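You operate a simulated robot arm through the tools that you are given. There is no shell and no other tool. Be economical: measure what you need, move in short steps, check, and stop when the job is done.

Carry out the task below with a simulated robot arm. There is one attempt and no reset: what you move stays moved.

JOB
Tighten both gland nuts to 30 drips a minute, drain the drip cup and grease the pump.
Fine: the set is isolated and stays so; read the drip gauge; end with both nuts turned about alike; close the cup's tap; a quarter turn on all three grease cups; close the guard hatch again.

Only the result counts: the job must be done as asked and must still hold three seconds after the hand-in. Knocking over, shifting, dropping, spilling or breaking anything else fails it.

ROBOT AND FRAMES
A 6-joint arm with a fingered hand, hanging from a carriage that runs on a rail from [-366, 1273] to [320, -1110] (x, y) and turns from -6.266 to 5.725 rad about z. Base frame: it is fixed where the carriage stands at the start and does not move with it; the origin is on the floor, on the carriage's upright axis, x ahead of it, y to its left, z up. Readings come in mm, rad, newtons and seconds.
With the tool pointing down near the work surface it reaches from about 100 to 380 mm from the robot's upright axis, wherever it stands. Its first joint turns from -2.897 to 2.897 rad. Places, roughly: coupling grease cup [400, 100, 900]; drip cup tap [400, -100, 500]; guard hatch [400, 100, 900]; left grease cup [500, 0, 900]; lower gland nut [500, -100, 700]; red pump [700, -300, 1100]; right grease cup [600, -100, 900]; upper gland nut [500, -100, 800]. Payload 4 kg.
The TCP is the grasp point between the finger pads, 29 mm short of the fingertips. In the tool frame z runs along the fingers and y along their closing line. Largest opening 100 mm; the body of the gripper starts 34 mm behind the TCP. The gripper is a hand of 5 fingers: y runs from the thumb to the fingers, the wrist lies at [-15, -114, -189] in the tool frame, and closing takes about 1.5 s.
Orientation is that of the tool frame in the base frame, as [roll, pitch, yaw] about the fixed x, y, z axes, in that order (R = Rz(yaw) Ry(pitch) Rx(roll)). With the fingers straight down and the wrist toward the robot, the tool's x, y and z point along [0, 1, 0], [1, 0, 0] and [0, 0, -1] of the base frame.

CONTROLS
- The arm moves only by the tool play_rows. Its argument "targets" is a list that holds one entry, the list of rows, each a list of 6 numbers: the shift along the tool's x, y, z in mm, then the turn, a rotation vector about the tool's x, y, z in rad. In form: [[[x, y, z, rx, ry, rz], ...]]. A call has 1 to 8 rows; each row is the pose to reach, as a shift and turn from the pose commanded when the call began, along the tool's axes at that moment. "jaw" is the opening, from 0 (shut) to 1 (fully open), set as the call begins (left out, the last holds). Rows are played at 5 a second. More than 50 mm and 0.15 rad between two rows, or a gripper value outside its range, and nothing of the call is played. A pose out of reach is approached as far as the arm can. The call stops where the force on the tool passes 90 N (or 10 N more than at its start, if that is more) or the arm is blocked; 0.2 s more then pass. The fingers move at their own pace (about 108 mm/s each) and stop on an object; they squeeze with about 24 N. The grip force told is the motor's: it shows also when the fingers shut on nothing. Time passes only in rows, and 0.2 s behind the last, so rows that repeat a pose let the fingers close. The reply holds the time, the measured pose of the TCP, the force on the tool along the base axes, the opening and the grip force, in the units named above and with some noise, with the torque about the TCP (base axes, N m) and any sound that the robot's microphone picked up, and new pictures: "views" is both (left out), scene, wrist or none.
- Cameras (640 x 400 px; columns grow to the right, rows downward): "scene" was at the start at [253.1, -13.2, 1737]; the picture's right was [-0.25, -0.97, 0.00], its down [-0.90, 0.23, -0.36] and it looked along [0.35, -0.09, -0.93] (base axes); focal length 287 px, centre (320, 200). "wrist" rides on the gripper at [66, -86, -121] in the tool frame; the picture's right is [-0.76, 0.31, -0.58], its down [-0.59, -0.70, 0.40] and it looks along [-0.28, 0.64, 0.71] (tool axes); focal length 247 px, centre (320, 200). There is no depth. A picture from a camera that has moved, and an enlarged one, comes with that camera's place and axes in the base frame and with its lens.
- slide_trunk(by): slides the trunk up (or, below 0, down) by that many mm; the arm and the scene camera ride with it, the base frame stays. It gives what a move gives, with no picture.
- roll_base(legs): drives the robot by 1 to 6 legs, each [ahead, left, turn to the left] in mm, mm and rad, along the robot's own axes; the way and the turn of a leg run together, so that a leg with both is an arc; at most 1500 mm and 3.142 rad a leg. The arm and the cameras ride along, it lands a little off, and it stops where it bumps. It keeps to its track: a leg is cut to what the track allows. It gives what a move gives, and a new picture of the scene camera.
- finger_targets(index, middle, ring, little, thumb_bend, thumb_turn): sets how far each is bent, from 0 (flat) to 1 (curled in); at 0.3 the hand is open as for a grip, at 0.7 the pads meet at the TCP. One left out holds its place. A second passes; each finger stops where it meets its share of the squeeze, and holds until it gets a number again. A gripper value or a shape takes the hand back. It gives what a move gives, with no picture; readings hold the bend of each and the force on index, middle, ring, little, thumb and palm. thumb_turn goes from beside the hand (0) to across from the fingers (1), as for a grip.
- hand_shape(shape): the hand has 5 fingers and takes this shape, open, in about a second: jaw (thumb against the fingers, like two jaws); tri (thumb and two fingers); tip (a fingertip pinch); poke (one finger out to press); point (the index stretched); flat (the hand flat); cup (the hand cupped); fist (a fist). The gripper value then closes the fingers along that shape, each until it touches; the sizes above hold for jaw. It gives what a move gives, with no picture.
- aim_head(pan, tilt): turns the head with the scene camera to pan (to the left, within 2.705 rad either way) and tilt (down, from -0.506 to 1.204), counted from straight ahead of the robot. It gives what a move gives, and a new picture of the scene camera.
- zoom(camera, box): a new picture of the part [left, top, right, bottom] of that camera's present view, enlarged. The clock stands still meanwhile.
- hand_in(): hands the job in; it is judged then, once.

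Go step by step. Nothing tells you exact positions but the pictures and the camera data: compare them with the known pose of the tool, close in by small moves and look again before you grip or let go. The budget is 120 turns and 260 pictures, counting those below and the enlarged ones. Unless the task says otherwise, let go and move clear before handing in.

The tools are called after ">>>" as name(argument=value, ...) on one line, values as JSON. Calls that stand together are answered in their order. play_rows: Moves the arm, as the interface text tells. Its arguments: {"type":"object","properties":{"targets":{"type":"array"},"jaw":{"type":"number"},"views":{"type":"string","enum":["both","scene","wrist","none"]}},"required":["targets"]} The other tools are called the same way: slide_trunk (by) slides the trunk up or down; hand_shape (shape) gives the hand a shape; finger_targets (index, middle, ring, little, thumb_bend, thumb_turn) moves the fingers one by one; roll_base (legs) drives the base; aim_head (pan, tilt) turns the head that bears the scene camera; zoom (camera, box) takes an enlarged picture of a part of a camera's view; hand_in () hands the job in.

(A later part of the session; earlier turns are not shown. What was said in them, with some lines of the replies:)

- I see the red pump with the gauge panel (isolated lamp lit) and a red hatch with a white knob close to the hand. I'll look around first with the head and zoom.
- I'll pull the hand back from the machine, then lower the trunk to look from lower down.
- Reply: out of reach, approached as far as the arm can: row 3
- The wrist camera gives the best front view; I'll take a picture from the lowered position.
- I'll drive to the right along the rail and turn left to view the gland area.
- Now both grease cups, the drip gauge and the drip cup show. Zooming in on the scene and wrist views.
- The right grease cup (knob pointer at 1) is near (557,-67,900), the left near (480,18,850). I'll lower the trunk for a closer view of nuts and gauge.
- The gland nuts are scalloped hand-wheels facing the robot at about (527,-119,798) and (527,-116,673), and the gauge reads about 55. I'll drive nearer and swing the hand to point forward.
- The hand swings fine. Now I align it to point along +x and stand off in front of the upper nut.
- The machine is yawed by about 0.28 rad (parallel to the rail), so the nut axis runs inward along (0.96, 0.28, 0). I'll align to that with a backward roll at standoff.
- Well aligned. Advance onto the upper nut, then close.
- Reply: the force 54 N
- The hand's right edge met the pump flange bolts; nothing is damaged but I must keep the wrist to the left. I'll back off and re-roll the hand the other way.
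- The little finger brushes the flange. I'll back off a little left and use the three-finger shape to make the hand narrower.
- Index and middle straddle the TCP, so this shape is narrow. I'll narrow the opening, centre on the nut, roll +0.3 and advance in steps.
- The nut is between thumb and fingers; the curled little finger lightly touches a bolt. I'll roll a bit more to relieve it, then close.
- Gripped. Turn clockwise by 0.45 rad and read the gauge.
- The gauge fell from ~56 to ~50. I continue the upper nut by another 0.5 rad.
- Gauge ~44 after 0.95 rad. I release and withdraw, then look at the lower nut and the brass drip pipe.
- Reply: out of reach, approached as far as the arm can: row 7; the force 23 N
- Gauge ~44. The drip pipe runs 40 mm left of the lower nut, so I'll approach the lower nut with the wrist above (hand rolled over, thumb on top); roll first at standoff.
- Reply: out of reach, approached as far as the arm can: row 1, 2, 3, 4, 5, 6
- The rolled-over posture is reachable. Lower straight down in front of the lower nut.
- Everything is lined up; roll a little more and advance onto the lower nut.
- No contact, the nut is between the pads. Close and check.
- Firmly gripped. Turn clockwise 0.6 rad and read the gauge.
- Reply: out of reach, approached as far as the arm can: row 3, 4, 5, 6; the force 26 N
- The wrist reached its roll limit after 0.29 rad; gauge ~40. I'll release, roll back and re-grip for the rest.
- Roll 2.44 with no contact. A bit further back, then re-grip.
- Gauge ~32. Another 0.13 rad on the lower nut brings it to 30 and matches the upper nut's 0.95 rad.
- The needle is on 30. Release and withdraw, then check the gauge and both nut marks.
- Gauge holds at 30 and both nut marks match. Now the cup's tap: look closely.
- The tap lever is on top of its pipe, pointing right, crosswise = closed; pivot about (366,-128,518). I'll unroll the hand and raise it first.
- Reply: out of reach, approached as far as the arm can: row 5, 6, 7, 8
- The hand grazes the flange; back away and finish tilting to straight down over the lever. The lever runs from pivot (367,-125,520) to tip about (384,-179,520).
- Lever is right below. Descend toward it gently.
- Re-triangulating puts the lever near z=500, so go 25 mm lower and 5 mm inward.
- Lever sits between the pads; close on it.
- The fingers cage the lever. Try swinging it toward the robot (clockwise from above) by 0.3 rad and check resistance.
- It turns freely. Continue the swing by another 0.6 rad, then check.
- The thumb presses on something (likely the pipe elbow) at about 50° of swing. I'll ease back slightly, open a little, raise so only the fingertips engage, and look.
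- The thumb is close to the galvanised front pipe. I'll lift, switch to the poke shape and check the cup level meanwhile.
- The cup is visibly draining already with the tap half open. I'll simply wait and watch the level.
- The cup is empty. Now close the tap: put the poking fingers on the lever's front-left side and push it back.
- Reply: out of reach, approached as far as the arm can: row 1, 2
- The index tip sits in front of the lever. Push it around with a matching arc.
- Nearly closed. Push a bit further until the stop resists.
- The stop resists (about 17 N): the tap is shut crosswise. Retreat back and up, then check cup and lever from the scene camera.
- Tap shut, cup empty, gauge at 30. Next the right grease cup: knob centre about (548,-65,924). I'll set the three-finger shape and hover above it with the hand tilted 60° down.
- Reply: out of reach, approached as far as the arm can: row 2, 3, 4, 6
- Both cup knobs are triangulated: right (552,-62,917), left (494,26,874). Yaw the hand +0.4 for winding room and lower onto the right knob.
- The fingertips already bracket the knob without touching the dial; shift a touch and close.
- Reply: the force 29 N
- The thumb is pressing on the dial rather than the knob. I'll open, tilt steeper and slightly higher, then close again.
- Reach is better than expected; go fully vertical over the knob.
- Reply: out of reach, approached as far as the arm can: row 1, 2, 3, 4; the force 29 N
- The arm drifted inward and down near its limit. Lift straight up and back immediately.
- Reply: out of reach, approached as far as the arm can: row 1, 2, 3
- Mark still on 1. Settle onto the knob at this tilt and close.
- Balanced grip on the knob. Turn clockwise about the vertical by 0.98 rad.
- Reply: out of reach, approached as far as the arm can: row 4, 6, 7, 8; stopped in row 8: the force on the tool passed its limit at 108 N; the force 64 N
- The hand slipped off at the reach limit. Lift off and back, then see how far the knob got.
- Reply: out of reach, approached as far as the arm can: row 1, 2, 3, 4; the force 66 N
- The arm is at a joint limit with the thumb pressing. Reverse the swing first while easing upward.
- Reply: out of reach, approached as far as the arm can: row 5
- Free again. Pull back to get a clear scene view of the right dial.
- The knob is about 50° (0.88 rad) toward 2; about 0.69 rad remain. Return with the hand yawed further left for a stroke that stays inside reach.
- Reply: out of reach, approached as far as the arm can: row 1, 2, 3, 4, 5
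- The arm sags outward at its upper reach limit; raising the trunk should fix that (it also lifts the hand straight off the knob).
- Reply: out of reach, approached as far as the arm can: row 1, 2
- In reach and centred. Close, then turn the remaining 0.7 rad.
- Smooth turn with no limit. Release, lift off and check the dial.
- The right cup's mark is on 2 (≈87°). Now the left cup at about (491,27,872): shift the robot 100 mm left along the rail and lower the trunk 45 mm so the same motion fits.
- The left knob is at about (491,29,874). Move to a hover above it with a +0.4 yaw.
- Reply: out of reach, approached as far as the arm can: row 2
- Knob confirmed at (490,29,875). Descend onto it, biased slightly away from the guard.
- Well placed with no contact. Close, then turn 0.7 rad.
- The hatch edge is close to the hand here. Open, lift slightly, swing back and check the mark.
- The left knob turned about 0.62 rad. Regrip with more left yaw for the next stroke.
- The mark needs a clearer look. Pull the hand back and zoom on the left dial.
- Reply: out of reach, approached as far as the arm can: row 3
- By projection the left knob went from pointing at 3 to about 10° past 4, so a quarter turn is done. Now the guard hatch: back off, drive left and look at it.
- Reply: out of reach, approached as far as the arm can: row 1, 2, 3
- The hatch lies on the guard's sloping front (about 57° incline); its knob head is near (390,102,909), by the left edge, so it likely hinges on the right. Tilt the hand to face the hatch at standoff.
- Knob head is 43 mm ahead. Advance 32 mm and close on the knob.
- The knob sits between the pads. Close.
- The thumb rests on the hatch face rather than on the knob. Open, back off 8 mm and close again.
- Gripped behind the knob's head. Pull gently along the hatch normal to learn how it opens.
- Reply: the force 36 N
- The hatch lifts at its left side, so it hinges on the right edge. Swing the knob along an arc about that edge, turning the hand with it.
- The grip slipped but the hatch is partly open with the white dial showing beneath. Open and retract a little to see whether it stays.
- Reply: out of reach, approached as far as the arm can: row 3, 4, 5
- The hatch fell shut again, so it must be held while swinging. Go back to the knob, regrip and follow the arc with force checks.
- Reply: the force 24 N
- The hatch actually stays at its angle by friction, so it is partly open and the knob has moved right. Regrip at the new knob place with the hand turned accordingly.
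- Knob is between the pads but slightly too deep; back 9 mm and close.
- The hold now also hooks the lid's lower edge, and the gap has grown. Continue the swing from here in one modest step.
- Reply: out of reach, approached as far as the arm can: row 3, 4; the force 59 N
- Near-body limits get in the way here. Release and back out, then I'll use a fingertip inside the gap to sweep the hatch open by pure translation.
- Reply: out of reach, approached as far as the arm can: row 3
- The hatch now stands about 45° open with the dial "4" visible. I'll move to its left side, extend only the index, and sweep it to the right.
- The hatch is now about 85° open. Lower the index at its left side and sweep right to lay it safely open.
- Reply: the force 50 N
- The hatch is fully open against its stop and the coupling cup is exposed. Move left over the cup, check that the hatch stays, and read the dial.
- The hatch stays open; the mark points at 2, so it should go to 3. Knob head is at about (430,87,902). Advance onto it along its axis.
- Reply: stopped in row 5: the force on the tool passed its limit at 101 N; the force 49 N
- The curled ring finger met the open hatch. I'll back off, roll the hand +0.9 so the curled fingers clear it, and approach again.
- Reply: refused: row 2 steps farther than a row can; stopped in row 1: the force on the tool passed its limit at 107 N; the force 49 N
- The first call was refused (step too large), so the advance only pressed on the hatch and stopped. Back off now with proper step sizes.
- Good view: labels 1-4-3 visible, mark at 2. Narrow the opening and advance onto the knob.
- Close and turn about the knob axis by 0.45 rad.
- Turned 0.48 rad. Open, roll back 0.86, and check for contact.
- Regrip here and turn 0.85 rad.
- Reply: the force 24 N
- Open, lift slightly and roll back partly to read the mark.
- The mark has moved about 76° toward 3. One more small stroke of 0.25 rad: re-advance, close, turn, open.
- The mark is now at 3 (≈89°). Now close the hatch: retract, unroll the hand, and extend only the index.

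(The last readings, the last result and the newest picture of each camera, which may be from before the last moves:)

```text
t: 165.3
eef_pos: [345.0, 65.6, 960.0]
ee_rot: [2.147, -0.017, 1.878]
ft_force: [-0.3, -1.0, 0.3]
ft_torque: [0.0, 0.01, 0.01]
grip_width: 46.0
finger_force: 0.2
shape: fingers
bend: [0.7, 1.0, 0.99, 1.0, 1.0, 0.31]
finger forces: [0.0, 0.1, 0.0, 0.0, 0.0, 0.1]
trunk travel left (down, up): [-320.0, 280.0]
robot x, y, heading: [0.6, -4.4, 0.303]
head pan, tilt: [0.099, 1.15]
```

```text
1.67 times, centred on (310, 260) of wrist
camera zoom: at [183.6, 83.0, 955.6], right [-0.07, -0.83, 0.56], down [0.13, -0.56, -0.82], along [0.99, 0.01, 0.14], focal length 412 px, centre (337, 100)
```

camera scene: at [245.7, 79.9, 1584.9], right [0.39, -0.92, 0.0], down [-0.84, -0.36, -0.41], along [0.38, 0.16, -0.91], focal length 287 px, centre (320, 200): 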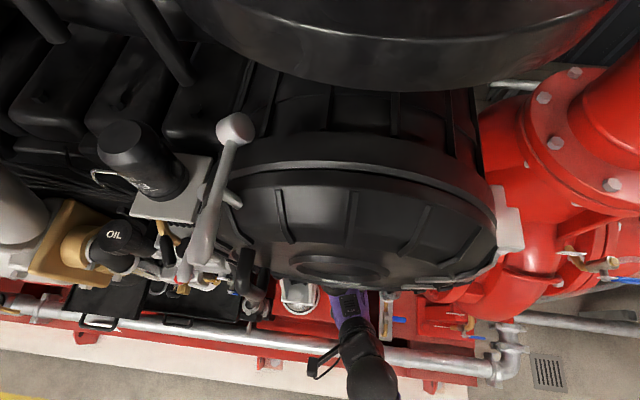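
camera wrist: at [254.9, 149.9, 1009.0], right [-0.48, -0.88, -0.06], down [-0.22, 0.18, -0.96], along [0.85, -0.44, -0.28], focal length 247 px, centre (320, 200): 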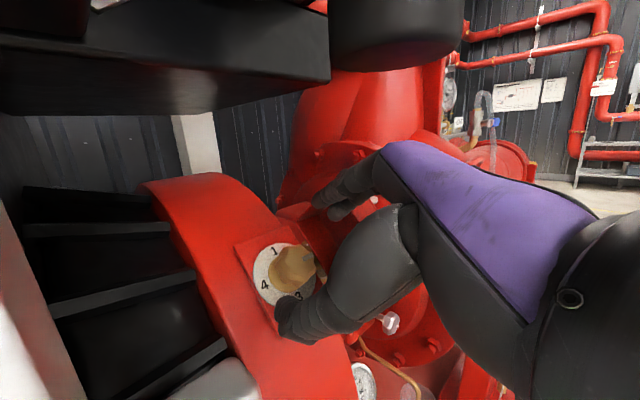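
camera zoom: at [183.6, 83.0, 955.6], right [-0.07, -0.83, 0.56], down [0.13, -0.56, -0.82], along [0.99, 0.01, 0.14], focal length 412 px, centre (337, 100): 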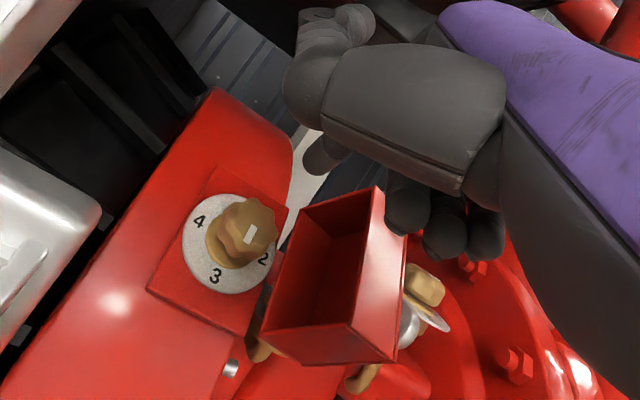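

Move over to the right of the hatch and lower the index beside its outer face.

>>> play_rows(targets=[[[-40, 5, 0, 0, 0, 0], [-80, 10, 0, 0, 0, 0], [-118, 16, 0, 0, 0, 0], [-118, 16, 25, 0, 0, 0], [-118, 16, 48, 0, 0, 0]]], views="wrist")

```text
t: 166.5
eef_pos: [426.8, -30.8, 944.2]
ee_rot: [2.147, -0.017, 1.878]
ft_force: [0.5, -0.1, -0.1]
ft_torque: [0.01, 0.0, -0.01]
grip_width: 45.7
finger_force: 0.0
shape: fingers
bend: [0.7, 1.0, 0.99, 1.0, 1.0, 0.31]
finger forces: [0.0, 0.0, 0.1, 0.0, 0.1, 0.0]
trunk travel left (down, up): [-320.0, 280.0]
robot x, y, heading: [-1.6, -2.8, 0.303]
head pan, tilt: [0.099, 1.15]
camera wrist: at [265.8, -13.0, 939.1], right [-0.07, -0.83, 0.56], down [0.13, -0.56, -0.82], along [0.99, 0.01, 0.14], focal length 247 px, centre (320, 200)
```

wrist: 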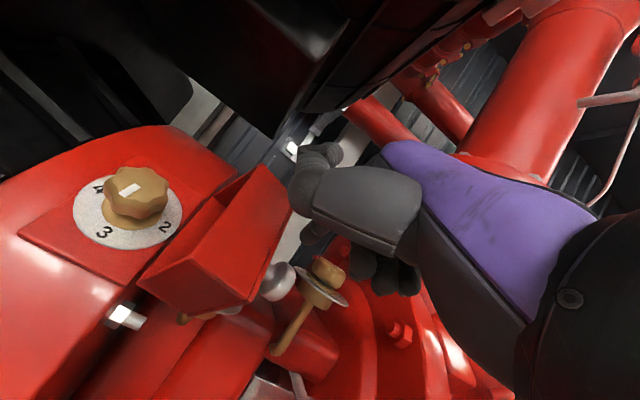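

The index is right of the hatch's outer face. Sweep left to swing it shut.

>>> play_rows(targets=[[[20, 0, 0, 0, 0, 0], [40, 0, 0, 0, 0, 0], [60, 0, 0, 0, 0, 0], [80, 0, 0, 0, 0, 0], [100, 0, 0, 0, 0, 0]]], views="wrist")

```text
t: 167.7
eef_pos: [397.5, 62.9, 945.9]
ee_rot: [2.147, -0.017, 1.877]
ft_force: [-1.1, -0.3, -0.1]
ft_torque: [0.0, 0.05, -0.02]
grip_width: 46.1
finger_force: 0.6
shape: fingers
bend: [0.7, 1.0, 0.99, 1.0, 1.0, 0.31]
finger forces: [0.9, 0.0, 0.0, 0.1, 0.0, 0.0]
trunk travel left (down, up): [-320.0, 280.0]
robot x, y, heading: [6.6, -0.6, 0.302]
head pan, tilt: [0.099, 1.15]
camera wrist: at [236.6, 80.3, 941.2], right [-0.07, -0.83, 0.56], down [0.13, -0.56, -0.82], along [0.99, 0.01, 0.14], focal length 247 px, centre (320, 200)
```

wrist: 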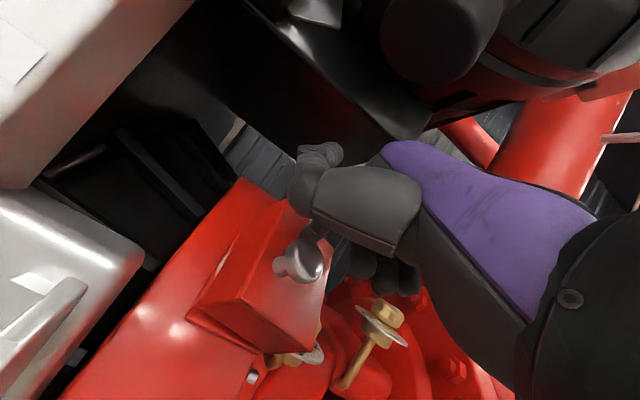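

The hatch is nearly closed with a slit at the left. Press its left part down with the index.

>>> play_rows(targets=[[[12, 6, 0, 0, 0, 0], [22, 8, 4, 0, 0, 0], [22, 8, 11, 0, 0, 0], [22, 8, 17, 0, 0, 0], [22, 8, 22, 0, 0, 0]]], views="wrist")

>>> zoom(camera="wrist", box=[160, 160, 400, 360])

```text
t: 168.9
eef_pos: [408.6, 89.4, 945.6]
ee_rot: [2.137, -0.016, 1.878]
ft_force: [-36.2, -10.0, 35.4]
ft_torque: [0.46, -0.59, 0.3]
grip_width: 46.0
finger_force: 25.5
shape: fingers
bend: [0.7, 1.0, 0.99, 1.0, 1.0, 0.31]
finger forces: [52.0, 0.0, 0.0, 0.0, 0.0, 0.0]
trunk travel left (down, up): [-320.0, 280.0]
robot x, y, heading: [2.9, -1.9, 0.305]
head pan, tilt: [0.099, 1.15]
camera wrist: at [247.1, 106.0, 939.6], right [-0.08, -0.83, 0.56], down [0.14, -0.56, -0.82], along [0.99, 0.01, 0.15], focal length 247 px, centre (320, 200)
```

wrist: 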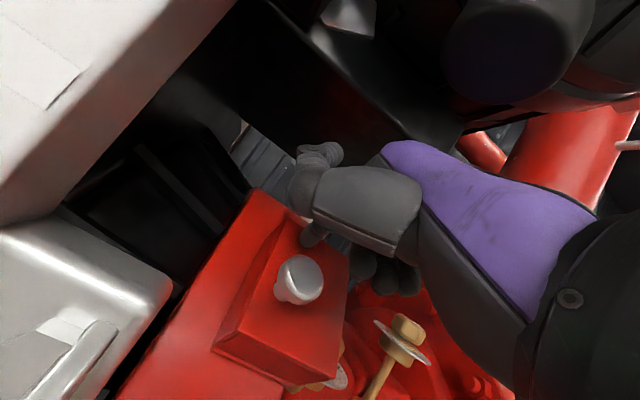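

```text
2.00 times, centred on (280, 260) of wrist
camera zoom: at [247.1, 106.0, 939.6], right [-0.08, -0.83, 0.56], down [0.14, -0.56, -0.82], along [0.99, 0.01, 0.15], focal length 494 px, centre (400, 80)
```

zoom: 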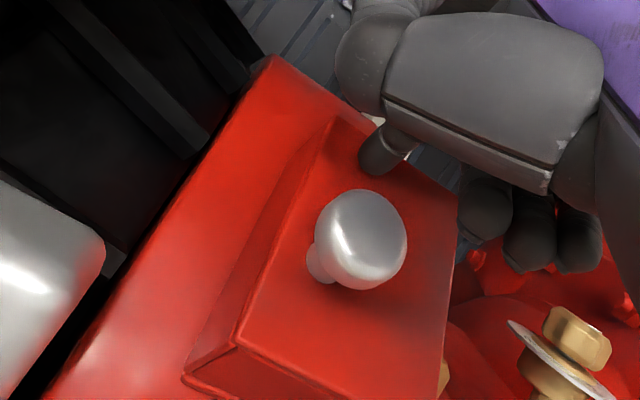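

The hatch is shut firmly. Retract, drive right, and verify the left cup, cup, tap, gauge and hatch.

>>> play_rows(targets=[[[0, 0, -30, 0, 0, 0], [0, 0, -65, 0, 0, 0]]], views="none")

>>> roll_base(legs=[[3, -110, 0]])

>>> play_rows(targets=[[[0, -10, -20, 0.1, 0, 0], [0, -20, -40, 0.2, 0, 0]]], views="wrist")

```text
t: 169.5
eef_pos: [360.7, 71.6, 976.9]
ee_rot: [2.151, -0.017, 1.876]
ft_force: [-0.4, -0.3, 0.0]
ft_torque: [-0.02, -0.01, 0.0]
grip_width: 45.6
finger_force: 0.0
shape: fingers
bend: [0.7, 1.0, 0.99, 1.0, 1.0, 0.31]
finger forces: [0.0, 0.1, 0.1, 0.1, 0.0, 0.0]
trunk travel left (down, up): [-320.0, 280.0]
robot x, y, heading: [1.7, -2.3, 0.307]
head pan, tilt: [0.099, 1.15]
```

```text
t: 170.7
eef_pos: [389.7, -32.2, 977.2]
ee_rot: [2.146, -0.017, 1.875]
ft_force: [0.6, 0.6, 0.4]
ft_torque: [0.0, -0.01, 0.01]
grip_width: 46.0
finger_force: 0.0
shape: fingers
bend: [0.7, 1.0, 0.99, 1.0, 1.0, 0.31]
finger forces: [0.0, 0.1, 0.1, 0.0, 0.0, 0.0]
trunk travel left (down, up): [-320.0, 280.0]
robot x, y, heading: [30.8, -104.4, 0.297]
head pan, tilt: [0.099, 1.15]
camera scene: at [275.7, -24.2, 1584.9], right [0.39, -0.92, 0.0], down [-0.84, -0.35, -0.41], along [0.38, 0.16, -0.91], focal length 287 px, centre (320, 200)
```

scene: 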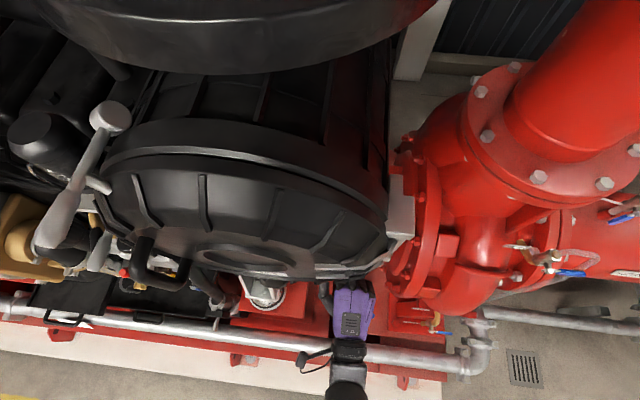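

```text
t: 171.3
eef_pos: [347.0, -44.9, 982.7]
ee_rot: [2.348, -0.017, 1.875]
ft_force: [0.5, -0.2, 0.0]
ft_torque: [-0.02, 0.01, -0.02]
grip_width: 45.6
finger_force: 0.1
shape: fingers
bend: [0.7, 1.0, 0.99, 1.0, 1.0, 0.31]
finger forces: [0.0, 0.0, 0.1, 0.0, 0.0, 0.0]
trunk travel left (down, up): [-320.0, 280.0]
robot x, y, heading: [34.3, -106.5, 0.302]
head pan, tilt: [0.099, 1.15]
camera wrist: at [188.5, -27.3, 1007.2], right [0.04, -0.79, 0.61], down [-0.03, -0.61, -0.79], along [1.0, 0.02, -0.05], focal length 247 px, centre (320, 200)
```

wrist: 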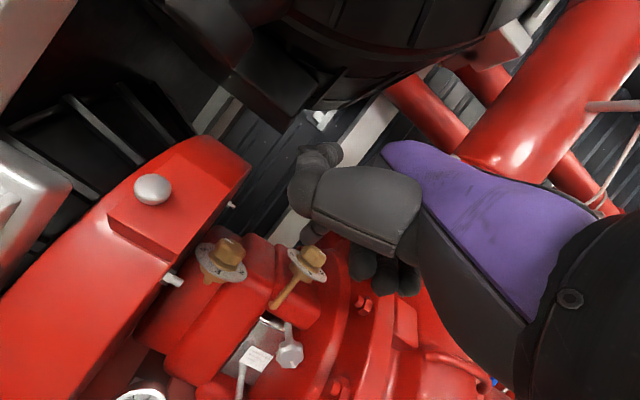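

>>> zoom(camera="wrist", box=[180, 220, 340, 320])

>>> zoom(camera="wrist", box=[90, 130, 260, 290])

```text
4.00 times, centred on (260, 270) of wrist
camera zoom: at [188.5, -27.3, 1007.2], right [0.04, -0.79, 0.61], down [-0.03, -0.61, -0.79], along [1.0, 0.02, -0.05], focal length 988 px, centre (560, -80)
```

zoom: 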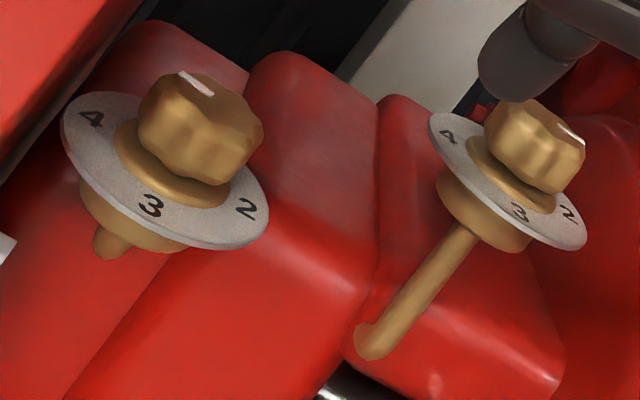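

```text
2.50 times, centred on (175, 210) of wrist
camera zoom: at [188.5, -27.3, 1007.2], right [0.04, -0.79, 0.61], down [-0.03, -0.61, -0.79], along [1.0, 0.02, -0.05], focal length 617 px, centre (682, 175)
```

zoom: 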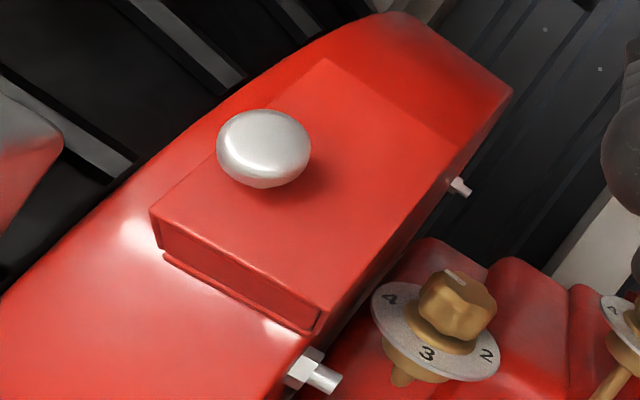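

Left mark at 4, right at 2, hatch flush. Last check of gauge, cup and tap from the scene camera.

>>> roll_base(legs=[[3, -190, 0]])

>>> aim_head(pan=0.45, tilt=1.1)

```text
t: 172.8
eef_pos: [400.4, -226.7, 982.3]
ee_rot: [2.347, -0.017, 1.878]
ft_force: [-0.4, -0.7, -0.1]
ft_torque: [-0.01, -0.02, -0.03]
grip_width: 45.8
finger_force: 0.0
shape: fingers
bend: [0.7, 1.0, 0.99, 1.0, 1.0, 0.31]
finger forces: [0.0, 0.0, 0.0, 0.1, 0.1, 0.0]
trunk travel left (down, up): [-320.0, 280.0]
robot x, y, heading: [85.7, -290.7, 0.301]
head pan, tilt: [0.099, 1.15]
camera scene: at [327.8, -205.3, 1584.9], right [0.39, -0.92, 0.0], down [-0.84, -0.36, -0.41], along [0.38, 0.16, -0.91], focal length 287 px, centre (320, 200)
```

scene: 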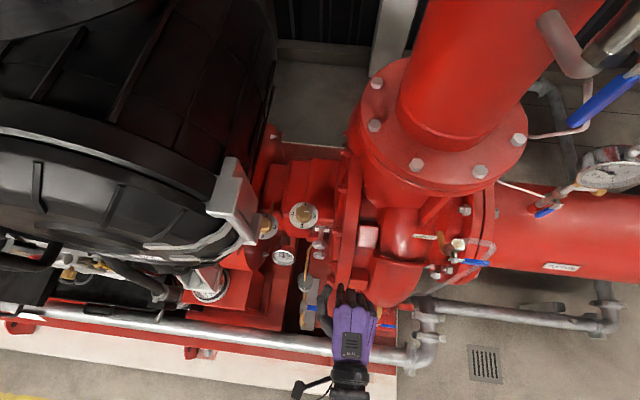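

```text
t: 173.7
eef_pos: [400.8, -226.0, 982.4]
ee_rot: [2.346, -0.017, 1.877]
ft_force: [0.5, 0.8, -0.5]
ft_torque: [0.0, 0.0, -0.01]
grip_width: 45.7
finger_force: 0.0
shape: fingers
bend: [0.7, 1.0, 0.99, 1.0, 1.0, 0.31]
finger forces: [0.1, 0.0, 0.0, 0.1, 0.0, 0.0]
trunk travel left (down, up): [-320.0, 280.0]
robot x, y, heading: [84.9, -287.9, 0.304]
head pan, tilt: [0.45, 1.1]
camera scene: at [319.0, -185.5, 1588.0], right [0.68, -0.73, 0.0], down [-0.65, -0.61, -0.45], along [0.33, 0.31, -0.89], focal length 287 px, centre (320, 200)
```

scene: 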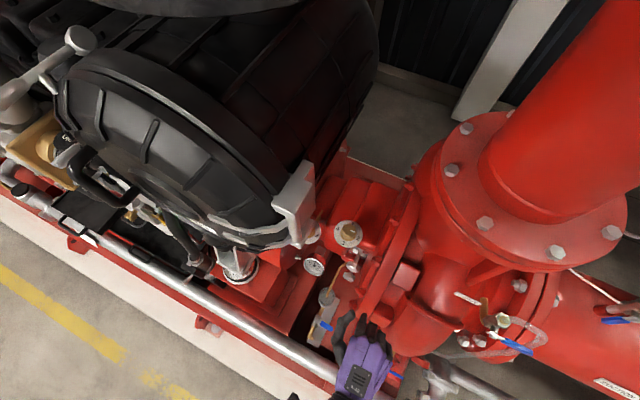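

>>> zoom(camera="scene", box=[285, 210, 385, 350])

>>> zoom(camera="scene", box=[295, 245, 335, 285])

```text
2.86 times, centred on (335, 280) of scene
camera zoom: at [319.0, -185.5, 1588.0], right [0.68, -0.73, 0.0], down [-0.65, -0.61, -0.45], along [0.33, 0.31, -0.89], focal length 819 px, centre (277, -29)
```

zoom: 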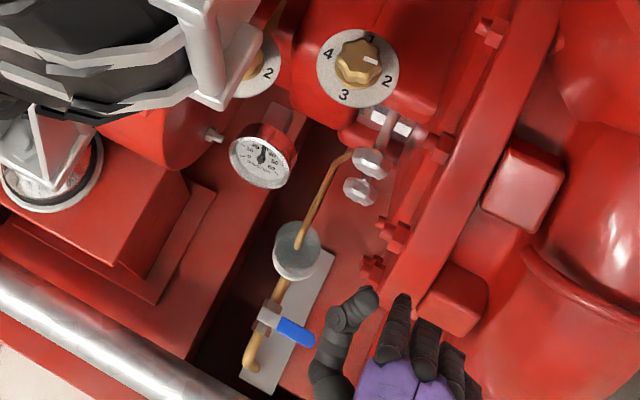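

```text
10.00 times, centred on (315, 265) of scene
camera zoom: at [319.0, -185.5, 1588.0], right [0.68, -0.73, 0.0], down [-0.65, -0.61, -0.45], along [0.33, 0.31, -0.89], focal length 2866 px, centre (370, -450)
```

zoom: 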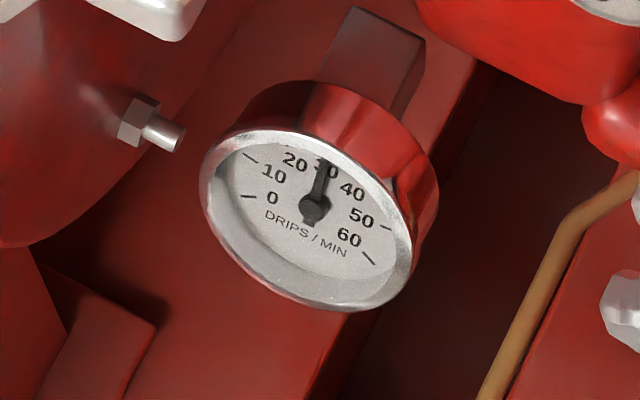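

The gauge reads 30, the cup is empty with its tap lever crosswise, all three grease marks have moved a quarter turn, and the hatch is shut. The hand is clear, so I hand in.

>>> hand_in()

```text
The job is handed in.
```

I've handed the job in with everything done. My last look showed:

- **Drip gauge:** it reads 30 drips a minute.
- **Gland nuts:** both turned about 0.95 rad.
- **Drip cup:** drained, with its tap closed.
- **Grease cups:** all three turned about a quarter turn. By the pictures that is roughly 87° on the right cup, 95–100° on the left and 89° on the coupling.
- **Guard hatch:** closed again.
- **Isolation:** I left the controls alone, and the isolated lamp was still lit when last in view.

Along the way the hand pressed the pump flange, the right grease cup's dial and the open hatch, up to about 108 N. I saw no damage in the pictures.
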